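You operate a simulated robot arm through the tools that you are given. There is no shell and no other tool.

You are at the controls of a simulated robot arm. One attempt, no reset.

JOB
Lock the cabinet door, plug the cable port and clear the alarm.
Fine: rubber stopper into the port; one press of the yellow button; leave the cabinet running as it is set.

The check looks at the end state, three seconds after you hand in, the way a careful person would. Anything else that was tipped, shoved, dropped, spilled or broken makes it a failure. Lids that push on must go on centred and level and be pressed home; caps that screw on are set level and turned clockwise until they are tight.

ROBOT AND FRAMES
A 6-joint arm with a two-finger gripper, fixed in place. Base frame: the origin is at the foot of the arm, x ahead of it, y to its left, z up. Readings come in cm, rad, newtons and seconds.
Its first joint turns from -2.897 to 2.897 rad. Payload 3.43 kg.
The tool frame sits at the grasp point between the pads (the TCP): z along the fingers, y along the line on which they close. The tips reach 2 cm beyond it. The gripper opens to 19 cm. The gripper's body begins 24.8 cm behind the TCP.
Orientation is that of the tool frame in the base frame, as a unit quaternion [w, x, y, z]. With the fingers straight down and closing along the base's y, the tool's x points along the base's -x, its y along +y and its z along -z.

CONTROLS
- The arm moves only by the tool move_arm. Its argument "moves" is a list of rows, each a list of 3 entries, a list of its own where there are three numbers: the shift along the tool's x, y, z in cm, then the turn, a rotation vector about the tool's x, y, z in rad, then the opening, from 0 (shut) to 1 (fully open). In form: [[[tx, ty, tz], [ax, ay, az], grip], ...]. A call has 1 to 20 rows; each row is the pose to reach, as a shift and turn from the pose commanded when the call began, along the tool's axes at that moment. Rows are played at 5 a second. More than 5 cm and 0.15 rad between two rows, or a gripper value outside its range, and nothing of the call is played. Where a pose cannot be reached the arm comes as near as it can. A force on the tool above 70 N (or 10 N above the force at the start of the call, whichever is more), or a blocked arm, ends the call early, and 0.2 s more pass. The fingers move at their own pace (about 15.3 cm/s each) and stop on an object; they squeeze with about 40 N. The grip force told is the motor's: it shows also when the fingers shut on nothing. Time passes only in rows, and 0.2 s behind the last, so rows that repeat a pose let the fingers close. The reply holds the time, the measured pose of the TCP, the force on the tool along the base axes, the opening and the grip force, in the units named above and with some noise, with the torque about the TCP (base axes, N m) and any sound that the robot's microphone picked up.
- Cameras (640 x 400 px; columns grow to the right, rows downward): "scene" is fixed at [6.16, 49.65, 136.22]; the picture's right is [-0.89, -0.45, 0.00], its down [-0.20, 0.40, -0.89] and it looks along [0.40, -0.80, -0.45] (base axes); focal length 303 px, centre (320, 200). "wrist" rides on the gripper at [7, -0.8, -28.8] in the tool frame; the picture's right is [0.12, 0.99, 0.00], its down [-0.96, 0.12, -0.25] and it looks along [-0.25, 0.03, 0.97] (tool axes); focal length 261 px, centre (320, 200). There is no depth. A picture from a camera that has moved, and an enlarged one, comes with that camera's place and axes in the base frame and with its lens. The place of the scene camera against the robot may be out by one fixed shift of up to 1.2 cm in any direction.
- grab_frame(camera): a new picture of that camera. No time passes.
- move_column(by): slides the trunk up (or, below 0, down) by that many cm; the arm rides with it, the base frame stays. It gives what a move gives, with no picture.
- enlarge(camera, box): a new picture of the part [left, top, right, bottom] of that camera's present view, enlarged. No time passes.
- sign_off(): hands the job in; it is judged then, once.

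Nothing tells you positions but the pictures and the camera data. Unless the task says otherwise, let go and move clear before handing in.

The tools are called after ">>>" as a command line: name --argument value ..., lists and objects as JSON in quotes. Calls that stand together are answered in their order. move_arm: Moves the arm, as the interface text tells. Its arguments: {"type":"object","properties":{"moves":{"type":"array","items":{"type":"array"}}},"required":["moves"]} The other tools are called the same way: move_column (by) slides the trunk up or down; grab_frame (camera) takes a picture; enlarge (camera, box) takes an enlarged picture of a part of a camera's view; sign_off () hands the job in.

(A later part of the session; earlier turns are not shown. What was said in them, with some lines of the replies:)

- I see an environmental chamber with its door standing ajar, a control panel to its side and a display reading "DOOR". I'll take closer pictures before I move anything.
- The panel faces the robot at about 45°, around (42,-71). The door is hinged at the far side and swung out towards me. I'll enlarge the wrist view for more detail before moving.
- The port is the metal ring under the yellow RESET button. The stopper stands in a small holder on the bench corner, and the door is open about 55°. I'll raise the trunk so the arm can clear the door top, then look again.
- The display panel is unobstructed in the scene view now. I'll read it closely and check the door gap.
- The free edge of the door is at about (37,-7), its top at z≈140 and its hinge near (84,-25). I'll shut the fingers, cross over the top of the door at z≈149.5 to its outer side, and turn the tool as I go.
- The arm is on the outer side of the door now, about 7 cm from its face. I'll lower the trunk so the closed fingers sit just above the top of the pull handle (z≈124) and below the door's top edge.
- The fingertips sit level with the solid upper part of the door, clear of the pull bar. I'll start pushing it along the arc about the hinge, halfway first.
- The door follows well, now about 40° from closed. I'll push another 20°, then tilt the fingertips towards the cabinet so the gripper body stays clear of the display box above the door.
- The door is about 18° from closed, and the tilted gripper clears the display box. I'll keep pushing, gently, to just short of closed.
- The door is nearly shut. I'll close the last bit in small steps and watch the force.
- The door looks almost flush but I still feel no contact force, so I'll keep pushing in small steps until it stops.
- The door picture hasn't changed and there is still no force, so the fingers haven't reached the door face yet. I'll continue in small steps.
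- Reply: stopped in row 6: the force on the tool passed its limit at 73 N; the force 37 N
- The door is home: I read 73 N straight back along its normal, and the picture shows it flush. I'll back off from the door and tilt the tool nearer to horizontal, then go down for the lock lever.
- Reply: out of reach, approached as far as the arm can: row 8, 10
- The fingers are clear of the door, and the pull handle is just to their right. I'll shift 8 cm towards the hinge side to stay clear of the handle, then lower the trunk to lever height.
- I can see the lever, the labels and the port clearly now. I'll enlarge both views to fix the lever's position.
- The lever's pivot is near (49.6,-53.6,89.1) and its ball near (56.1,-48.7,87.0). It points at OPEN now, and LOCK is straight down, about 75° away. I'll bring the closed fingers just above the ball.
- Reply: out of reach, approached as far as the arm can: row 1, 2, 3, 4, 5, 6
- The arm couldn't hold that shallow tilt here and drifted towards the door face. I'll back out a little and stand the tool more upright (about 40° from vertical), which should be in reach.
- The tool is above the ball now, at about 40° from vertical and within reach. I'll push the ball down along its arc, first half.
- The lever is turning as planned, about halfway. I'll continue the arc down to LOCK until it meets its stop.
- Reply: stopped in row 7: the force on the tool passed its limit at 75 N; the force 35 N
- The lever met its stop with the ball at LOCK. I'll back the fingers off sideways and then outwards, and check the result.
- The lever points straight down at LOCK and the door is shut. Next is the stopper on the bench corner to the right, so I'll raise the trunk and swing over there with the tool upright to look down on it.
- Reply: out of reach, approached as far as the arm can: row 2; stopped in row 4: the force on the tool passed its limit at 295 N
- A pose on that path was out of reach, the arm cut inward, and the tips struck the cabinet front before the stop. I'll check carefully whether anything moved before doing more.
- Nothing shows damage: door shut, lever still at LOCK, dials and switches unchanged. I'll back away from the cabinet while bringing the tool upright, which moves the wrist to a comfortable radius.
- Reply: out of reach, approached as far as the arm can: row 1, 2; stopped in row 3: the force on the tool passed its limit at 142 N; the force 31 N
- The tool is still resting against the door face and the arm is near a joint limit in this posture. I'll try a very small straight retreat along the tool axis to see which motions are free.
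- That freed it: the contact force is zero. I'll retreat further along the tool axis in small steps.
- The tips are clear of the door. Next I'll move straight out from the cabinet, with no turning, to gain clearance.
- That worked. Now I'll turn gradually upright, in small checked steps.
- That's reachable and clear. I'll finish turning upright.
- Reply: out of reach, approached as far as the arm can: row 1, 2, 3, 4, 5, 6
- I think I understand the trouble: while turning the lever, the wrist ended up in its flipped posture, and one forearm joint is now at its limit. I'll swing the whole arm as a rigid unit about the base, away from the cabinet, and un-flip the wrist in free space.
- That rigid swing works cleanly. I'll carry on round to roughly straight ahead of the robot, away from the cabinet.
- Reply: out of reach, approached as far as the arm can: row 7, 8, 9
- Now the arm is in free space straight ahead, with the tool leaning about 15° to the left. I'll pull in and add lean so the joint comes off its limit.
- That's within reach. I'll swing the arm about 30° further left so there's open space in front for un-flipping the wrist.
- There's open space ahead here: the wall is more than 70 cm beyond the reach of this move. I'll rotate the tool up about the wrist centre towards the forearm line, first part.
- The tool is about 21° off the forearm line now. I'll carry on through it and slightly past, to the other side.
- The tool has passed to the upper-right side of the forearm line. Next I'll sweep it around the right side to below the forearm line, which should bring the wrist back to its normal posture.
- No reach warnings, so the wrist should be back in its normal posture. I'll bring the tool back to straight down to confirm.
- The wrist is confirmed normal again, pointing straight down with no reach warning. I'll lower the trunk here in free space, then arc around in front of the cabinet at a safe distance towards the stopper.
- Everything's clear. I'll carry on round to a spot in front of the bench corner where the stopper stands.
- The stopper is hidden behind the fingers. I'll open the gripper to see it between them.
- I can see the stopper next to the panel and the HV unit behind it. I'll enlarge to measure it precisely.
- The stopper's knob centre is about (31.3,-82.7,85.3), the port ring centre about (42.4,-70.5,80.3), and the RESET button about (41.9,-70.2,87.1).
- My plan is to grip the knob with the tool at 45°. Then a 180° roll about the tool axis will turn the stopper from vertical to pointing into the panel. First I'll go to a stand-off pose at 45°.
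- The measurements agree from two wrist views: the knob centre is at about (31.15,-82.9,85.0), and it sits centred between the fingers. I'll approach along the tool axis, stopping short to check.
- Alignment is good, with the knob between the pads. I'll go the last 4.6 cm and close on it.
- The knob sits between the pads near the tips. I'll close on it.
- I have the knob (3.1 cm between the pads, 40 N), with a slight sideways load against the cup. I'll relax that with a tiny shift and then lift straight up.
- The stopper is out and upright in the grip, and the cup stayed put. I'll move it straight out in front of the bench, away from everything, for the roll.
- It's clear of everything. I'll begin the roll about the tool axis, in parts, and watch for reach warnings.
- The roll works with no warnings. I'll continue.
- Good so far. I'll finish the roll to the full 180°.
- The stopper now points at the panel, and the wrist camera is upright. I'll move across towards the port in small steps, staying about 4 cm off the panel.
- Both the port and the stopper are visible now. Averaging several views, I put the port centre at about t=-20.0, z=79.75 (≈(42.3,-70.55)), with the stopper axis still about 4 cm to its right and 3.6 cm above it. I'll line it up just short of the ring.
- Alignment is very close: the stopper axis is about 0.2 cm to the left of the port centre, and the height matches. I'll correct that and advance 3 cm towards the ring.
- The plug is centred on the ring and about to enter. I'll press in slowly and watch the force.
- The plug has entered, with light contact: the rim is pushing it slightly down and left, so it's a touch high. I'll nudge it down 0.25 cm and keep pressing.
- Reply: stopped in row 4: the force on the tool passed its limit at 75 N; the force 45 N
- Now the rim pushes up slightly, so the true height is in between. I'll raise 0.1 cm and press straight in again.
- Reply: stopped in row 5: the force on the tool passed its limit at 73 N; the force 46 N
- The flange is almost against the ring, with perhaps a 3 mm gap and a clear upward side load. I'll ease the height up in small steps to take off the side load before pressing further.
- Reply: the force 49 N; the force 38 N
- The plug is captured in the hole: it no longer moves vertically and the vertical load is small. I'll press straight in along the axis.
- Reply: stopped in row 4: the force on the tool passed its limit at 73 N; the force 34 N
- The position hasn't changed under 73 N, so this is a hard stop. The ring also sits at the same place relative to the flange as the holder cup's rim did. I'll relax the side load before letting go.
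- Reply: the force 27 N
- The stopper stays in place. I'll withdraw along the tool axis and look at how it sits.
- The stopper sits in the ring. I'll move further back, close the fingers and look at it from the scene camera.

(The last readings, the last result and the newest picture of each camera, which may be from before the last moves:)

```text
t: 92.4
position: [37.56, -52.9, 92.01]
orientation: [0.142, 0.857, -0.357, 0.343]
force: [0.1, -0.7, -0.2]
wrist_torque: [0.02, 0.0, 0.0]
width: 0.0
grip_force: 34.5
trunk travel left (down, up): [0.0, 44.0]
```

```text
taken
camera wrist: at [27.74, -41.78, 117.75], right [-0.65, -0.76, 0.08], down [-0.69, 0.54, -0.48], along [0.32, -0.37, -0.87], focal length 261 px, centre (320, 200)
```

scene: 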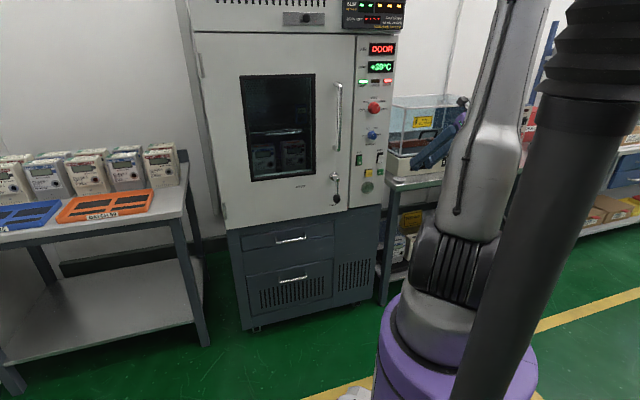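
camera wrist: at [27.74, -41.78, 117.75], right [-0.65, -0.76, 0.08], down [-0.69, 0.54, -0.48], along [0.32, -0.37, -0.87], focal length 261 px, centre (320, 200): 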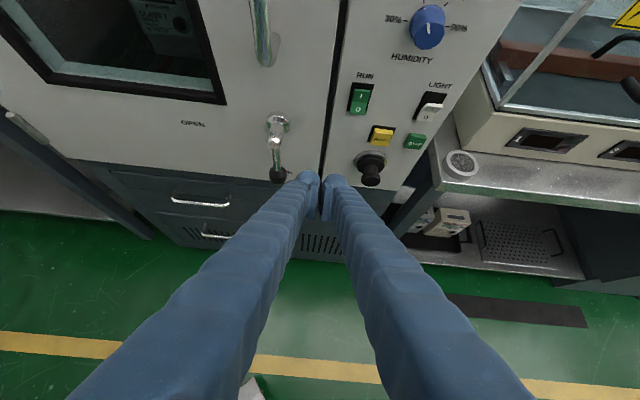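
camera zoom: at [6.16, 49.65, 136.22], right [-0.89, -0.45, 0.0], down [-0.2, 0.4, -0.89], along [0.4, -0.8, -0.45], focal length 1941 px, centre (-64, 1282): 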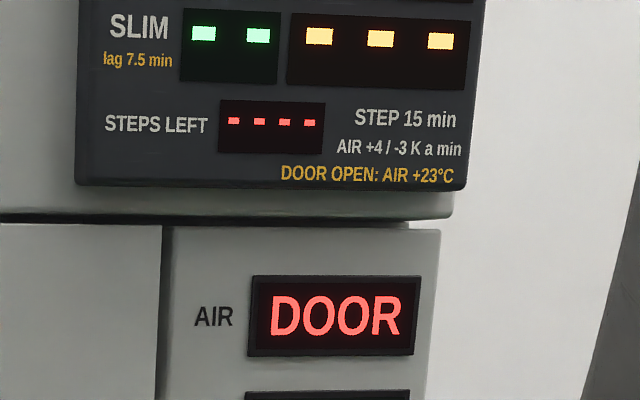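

The stopper is centred in the ring and looks seated. To be sure it's home, I'll press on the knob's end with the closed fingertips, going first to a point just in front of it.

>>> move_arm --moves '[[[-0.73, 1.53, 2.09], [0, 0, 0], 0], [[-1.45, 3.06, 4.18], [0, 0, 0], 0], [[-2.18, 4.6, 6.28], [0, 0, 0], 0], [[-2.91, 6.13, 8.37], [0, 0, 0], 0], [[-3.63, 7.66, 10.46], [0, 0, 0], 0], [[-4.36, 9.19, 12.55], [0, 0, 0], 0]]'

>>> enlarge --camera "wrist" --box '[240, 90, 400, 220]'

>>> enlarge --camera "scene" --box '[350, 160, 400, 200]'

```text
t: 93.8
position: [34.79, -63.48, 80.0]
orientation: [0.144, 0.856, -0.358, 0.344]
force: [0.5, 0.8, 0.7]
wrist_torque: [0.0, 0.04, -0.05]
width: 0.0
grip_force: 33.9
trunk travel left (down, up): [0.0, 44.0]
```

```text
3.08 times, centred on (320, 155) of wrist
camera zoom: at [25.01, -52.37, 105.67], right [-0.65, -0.76, 0.08], down [-0.69, 0.53, -0.49], along [0.32, -0.37, -0.87], focal length 802 px, centre (320, 338)
```

zoom: 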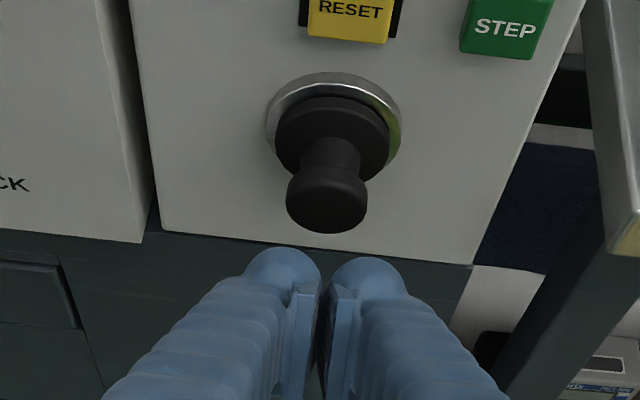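

```text
10.00 times, centred on (375, 180) of scene
camera zoom: at [6.16, 49.65, 136.22], right [-0.89, -0.45, 0.0], down [-0.2, 0.4, -0.89], along [0.4, -0.8, -0.45], focal length 3033 px, centre (-230, 400)
```

zoom: 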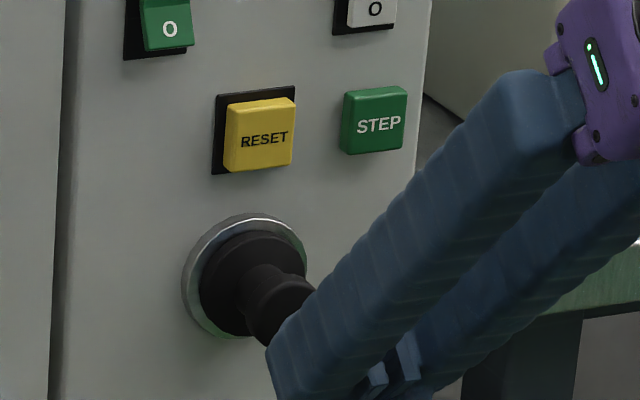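

I'll look closer at the seating from the scene camera.

>>> enlarge --camera "scene" --box '[364, 178, 388, 196]'

>>> enlarge --camera "wrist" --box '[295, 105, 355, 155]'

```text
16.00 times, centred on (376, 187) of scene
camera zoom: at [6.16, 49.65, 136.22], right [-0.89, -0.45, 0.0], down [-0.2, 0.4, -0.89], along [0.4, -0.8, -0.45], focal length 4853 px, centre (-576, 408)
```

zoom: 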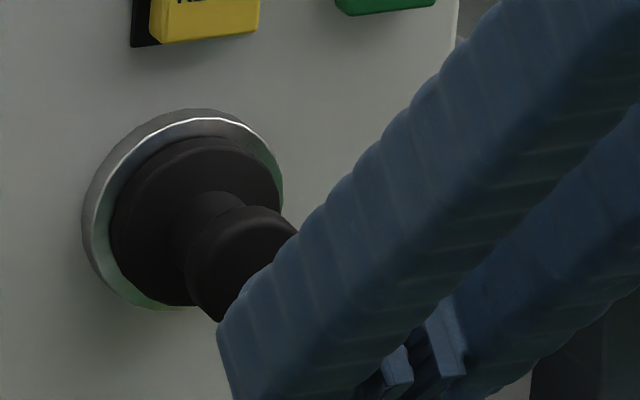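

```text
8.00 times, centred on (325, 130) of wrist
camera zoom: at [25.01, -52.37, 105.67], right [-0.65, -0.76, 0.08], down [-0.69, 0.53, -0.49], along [0.32, -0.37, -0.87], focal length 2085 px, centre (280, 760)
```

zoom: 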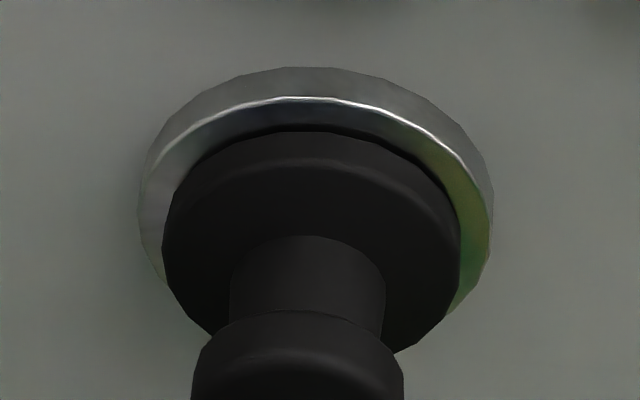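

Measured against how it sat in its cup, the flange is at the same depth on the ring, within about 1 mm. I'll confirm with one firm push on the knob's end along the port axis.

>>> move_arm --moves '[[[0.72, -0.3, 0.69], [0, 0, 0], 0], [[1.45, -0.3, 1.38], [0, 0, 0], 0], [[1.88, -0.3, 1.79], [0, 0, 0], 0], [[2.17, -0.3, 2.07], [0, 0, 0], 0], [[2.46, -0.3, 2.34], [0, 0, 0], 0], [[2.75, -0.3, 2.62], [0, 0, 0], 0], [[3.04, -0.3, 2.9], [0, 0, 0], 0]]'

>>> enlarge --camera "wrist" --box '[240, 90, 400, 220]'

>>> enlarge --camera "scene" --box '[364, 178, 388, 196]'

```text
t: 95.4
position: [37.45, -65.74, 79.87]
orientation: [0.141, 0.857, -0.359, 0.342]
force: [-45.9, 44.9, 18.6]
wrist_torque: [-0.49, -0.44, 0.04]
width: 0.58
grip_force: 34.0
trunk travel left (down, up): [0.0, 44.0]
```

```text
3.08 times, centred on (320, 155) of wrist
camera zoom: at [27.72, -54.63, 105.7], right [-0.65, -0.76, 0.08], down [-0.69, 0.54, -0.48], along [0.32, -0.37, -0.87], focal length 802 px, centre (320, 338)
```

zoom: 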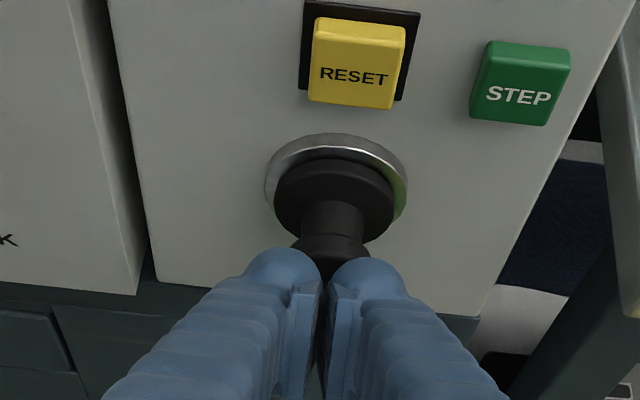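

```text
16.00 times, centred on (376, 187) of scene
camera zoom: at [6.16, 49.65, 136.22], right [-0.89, -0.45, 0.0], down [-0.2, 0.4, -0.89], along [0.4, -0.8, -0.45], focal length 4853 px, centre (-576, 408)
```

zoom: 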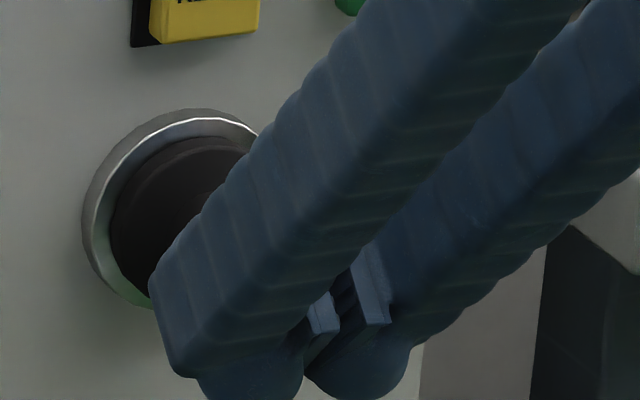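

The stopper didn't move under 64 N straight in, so it's home. Now I'll back off and rise to the RESET button's height.

>>> move_arm --moves '[[[-0.72, 0, -0.69], [0, 0, 0], 0], [[-1.45, 0, -1.38], [0, 0, 0], 0], [[-2.17, 0, -2.07], [0, 0, 0], 0], [[-1.0, 0.1, -3.3], [0, 0, 0], 0], [[0.7, 0.1, -5.1], [0, 0, 0], 0], [[2.38, 0.1, -6.87], [0, 0, 0], 0]]'

>>> enlarge --camera "wrist" --box '[240, 90, 400, 220]'

>>> enlarge --camera "scene" --box '[345, 150, 405, 200]'

```text
t: 96.8
position: [35.75, -64.2, 86.63]
orientation: [0.143, 0.857, -0.357, 0.343]
force: [0.3, -0.1, 0.3]
wrist_torque: [0.03, -0.02, 0.03]
width: 0.0
grip_force: 34.7
trunk travel left (down, up): [0.0, 44.0]
```

```text
3.08 times, centred on (320, 155) of wrist
camera zoom: at [25.89, -53.04, 112.28], right [-0.65, -0.76, 0.08], down [-0.69, 0.54, -0.48], along [0.32, -0.37, -0.87], focal length 802 px, centre (320, 338)
```

zoom: 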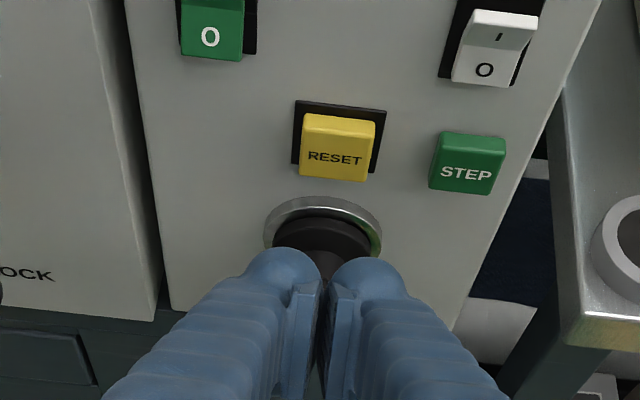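

```text
8.00 times, centred on (375, 175) of scene
camera zoom: at [6.16, 49.65, 136.22], right [-0.89, -0.45, 0.0], down [-0.2, 0.4, -0.89], along [0.4, -0.8, -0.45], focal length 2427 px, centre (-120, 400)
```

zoom: 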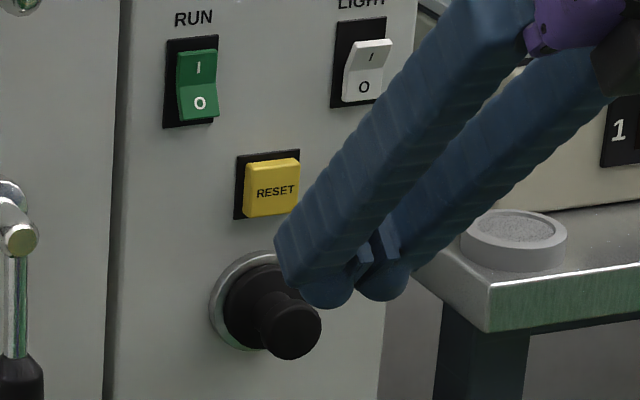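

The fingertip is lined up with the centre of the RESET face and well clear of STEP and the stopper. I'll advance to about 1 cm short of the button.

>>> move_arm --moves '[[[0.9, 0, 0.86], [0, 0, 0], 0], [[1.81, 0, 1.72], [0, 0, 0], 0], [[2.72, 0, 2.59], [0, 0, 0], 0], [[3.62, 0, 3.45], [0, 0, 0], 0]]'

>>> enlarge --camera "wrist" --box '[240, 90, 400, 220]'

>>> enlarge --camera "scene" --box '[345, 150, 405, 200]'

```text
t: 97.8
position: [39.33, -67.6, 86.56]
orientation: [0.142, 0.857, -0.357, 0.343]
force: [0.9, 0.0, -0.3]
wrist_torque: [-0.03, -0.02, -0.02]
width: 0.01
grip_force: 34.0
trunk travel left (down, up): [0.0, 44.0]
```

```text
3.08 times, centred on (320, 155) of wrist
camera zoom: at [29.48, -56.45, 112.29], right [-0.64, -0.76, 0.08], down [-0.69, 0.53, -0.48], along [0.33, -0.37, -0.87], focal length 802 px, centre (320, 338)
```

zoom: 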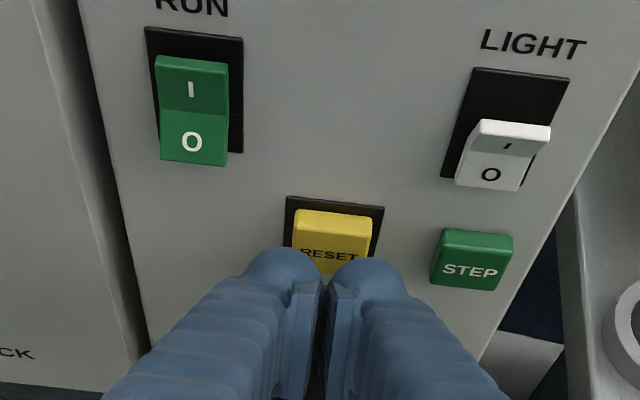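

```text
8.00 times, centred on (375, 175) of scene
camera zoom: at [6.16, 49.65, 136.22], right [-0.89, -0.45, 0.0], down [-0.2, 0.4, -0.89], along [0.4, -0.8, -0.45], focal length 2427 px, centre (-120, 400)
```

zoom: 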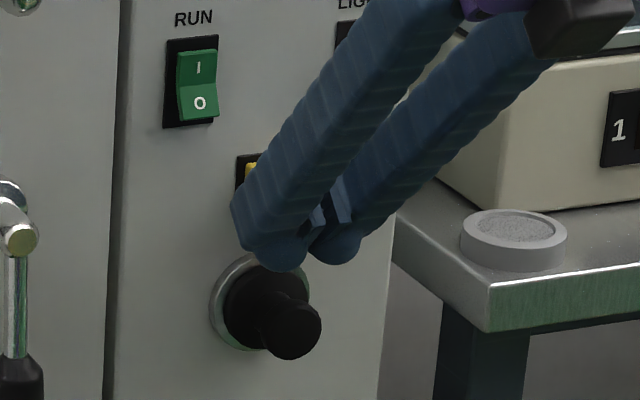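

About 1 cm to go. I'll press in slowly in small steps.

>>> move_arm --moves '[[[0.18, 0, 0.17], [0, 0, 0], 0], [[0.36, 0, 0.34], [0, 0, 0], 0], [[0.54, 0, 0.52], [0, 0, 0], 0], [[0.72, 0, 0.69], [0, 0, 0], 0], [[0.87, 0, 0.83], [0, 0, 0], 0]]'

>>> enlarge --camera "scene" --box '[345, 30, 425, 200]'

```text
t: 99.0
position: [40.1, -68.58, 86.56]
orientation: [0.143, 0.857, -0.357, 0.342]
force: [-1.1, 0.7, -0.4]
wrist_torque: [0.02, 0.02, 0.01]
width: 0.0
grip_force: 34.0
trunk travel left (down, up): [0.0, 44.0]
```

```text
2.35 times, centred on (385, 115) of scene
camera zoom: at [6.16, 49.65, 136.22], right [-0.89, -0.45, 0.0], down [-0.2, 0.4, -0.89], along [0.4, -0.8, -0.45], focal length 714 px, centre (167, 400)
```

zoom: 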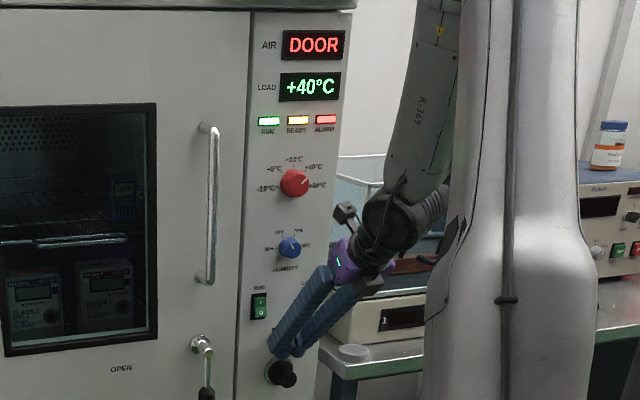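

I'm just touching, or nearly. I'll keep pressing gently.

>>> move_arm --moves '[[[0.11, 0, 0.1], [0, 0, 0], 0], [[0.22, 0, 0.21], [0, 0, 0], 0], [[0.33, 0, 0.31], [0, 0, 0], 0], [[0.43, 0, 0.41], [0, 0, 0], 0]]'

>>> enlarge --camera "scene" --box '[345, 30, 425, 200]'

>>> enlarge --camera "wrist" --box '[240, 90, 400, 220]'

```text
t: 100.0
position: [40.38, -68.82, 86.56]
orientation: [0.142, 0.857, -0.358, 0.343]
force: [-12.2, 18.4, -0.1]
wrist_torque: [-0.03, -0.09, 0.2]
width: 0.6
grip_force: 34.3
trunk travel left (down, up): [0.0, 44.0]
heard: click
```

```text
2.35 times, centred on (385, 115) of scene
camera zoom: at [6.16, 49.65, 136.22], right [-0.89, -0.45, 0.0], down [-0.2, 0.4, -0.89], along [0.4, -0.8, -0.45], focal length 714 px, centre (167, 400)
```

zoom: 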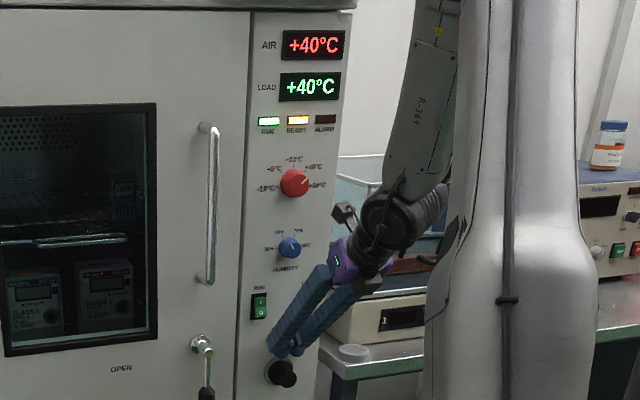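

```text
3.08 times, centred on (320, 155) of wrist
camera zoom: at [30.6, -57.65, 112.26], right [-0.65, -0.76, 0.08], down [-0.69, 0.54, -0.48], along [0.32, -0.37, -0.87], focal length 802 px, centre (320, 338)
```

zoom: 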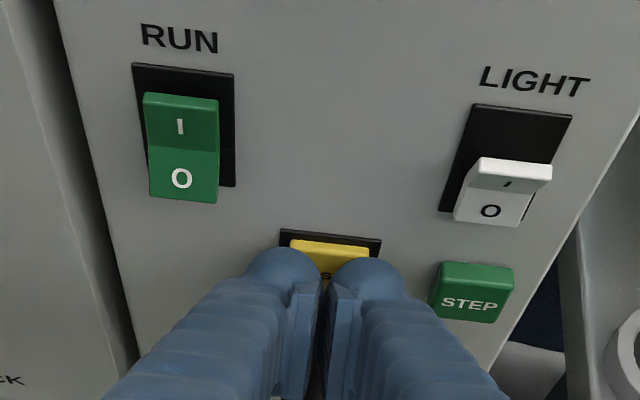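

I heard a click. The ALARM lamp is out and AIR reads +40 °C instead of DOOR. I'll retreat straight back from the button and move clear.

>>> move_arm --moves '[[[-0.72, 0, -0.69], [0, 0, 0], 0], [[-1.81, 0, -1.72], [0, 0, 0], 0], [[-2.9, 0, -2.76], [0, 0, 0], 0], [[-3.98, 0, -3.79], [0, 0, 0], 0], [[-3.98, 0, -6.5], [0, 0, 0], 0], [[-3.98, 0, -9.5], [0, 0, 0], 0], [[-3.98, 0, -12.5], [0, 0, 0], 0]]'

>>> grab_frame --camera "wrist"

>>> grab_frame --camera "scene"

>>> enlarge --camera "scene" --box '[260, 130, 420, 230]'

>>> enlarge --camera "scene" --box '[190, 0, 420, 144]'

```text
t: 101.6
position: [32.46, -60.76, 92.84]
orientation: [0.142, 0.857, -0.358, 0.343]
force: [0.0, -0.2, -0.6]
wrist_torque: [0.07, 0.01, 0.07]
width: 0.02
grip_force: 33.7
trunk travel left (down, up): [0.0, 44.0]
```

```text
taken
camera wrist: at [22.66, -49.57, 118.58], right [-0.65, -0.76, 0.08], down [-0.69, 0.54, -0.48], along [0.32, -0.37, -0.87], focal length 261 px, centre (320, 200)
```

wrist: 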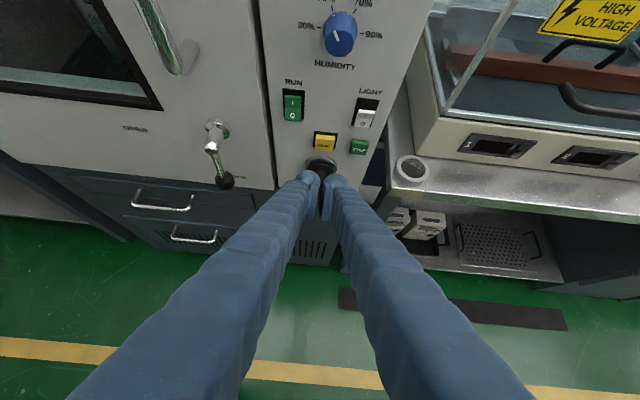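

```text
taken
```

scene: 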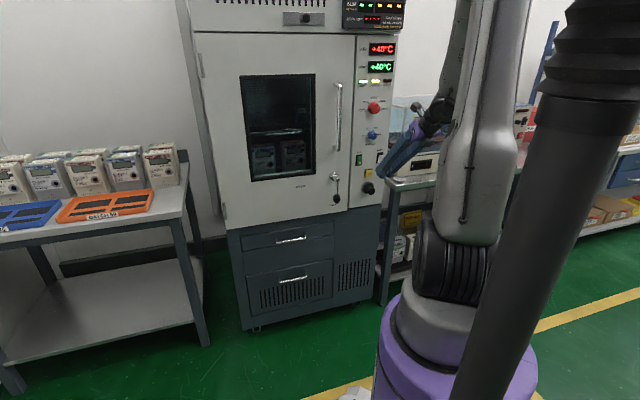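

```text
4.00 times, centred on (340, 180) of scene
camera zoom: at [6.16, 49.65, 136.22], right [-0.89, -0.45, 0.0], down [-0.2, 0.4, -0.89], along [0.4, -0.8, -0.45], focal length 1213 px, centre (240, 280)
```

zoom: 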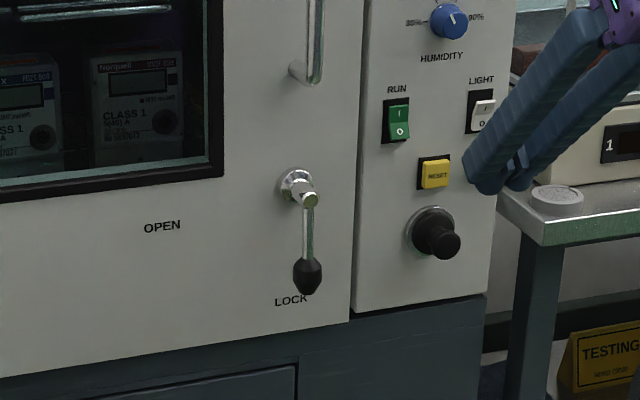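

```text
2.78 times, centred on (305, 72) of scene
camera zoom: at [6.16, 49.65, 136.22], right [-0.89, -0.45, 0.0], down [-0.2, 0.4, -0.89], along [0.4, -0.8, -0.45], focal length 843 px, centre (362, 556)
```

zoom: 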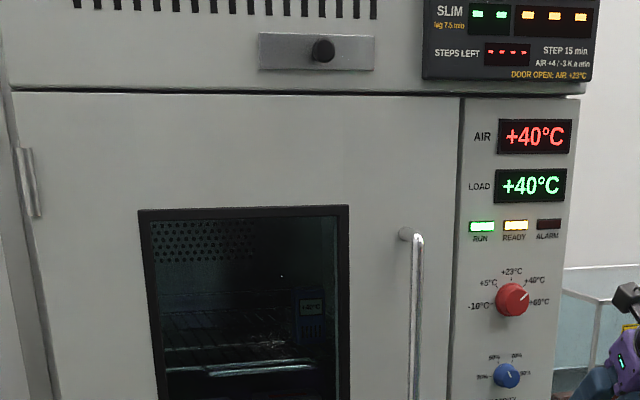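

The door is shut with its lever at LOCK, and the stopper sits centred and home in the port. RESET was pressed once: the ALARM lamp is off, AIR and LOAD both read +40 °C, and RUN is on with all settings unchanged. The gripper is empty and clear, so I'm handing in.

>>> sign_off

```text
The job is handed in.
```

The job is done and handed in. I don't have the check's verdict, only what the cameras and force readings showed at the end.

- **Door:** it is shut flush, and the lever is turned to its stop at LOCK.
- **Cable port:** the rubber stopper sits centred in the port. A firm push of about 64 N did not move it any further.
- **Alarm:** I pressed the yellow RESET button once and heard it click. The ALARM lamp is out, and the AIR display changed from DOOR to +40 °C.
- **Cabinet:** it is still running, with the dials and switches as they were. The LOAD display also reads +40 °C.

One thing went wrong along the way. After I turned the lever, the arm ran into a reach limit, cut inward and hit the cabinet front with the fingertips. The force peaked at about 295 N, and at 142 N on the first attempt to back away. I checked the door, lever, dials and switches afterwards and saw no damage or movement.

The gripper is empty and clear of the cabinet. The stopper's holder cup is still on the bench where it was.
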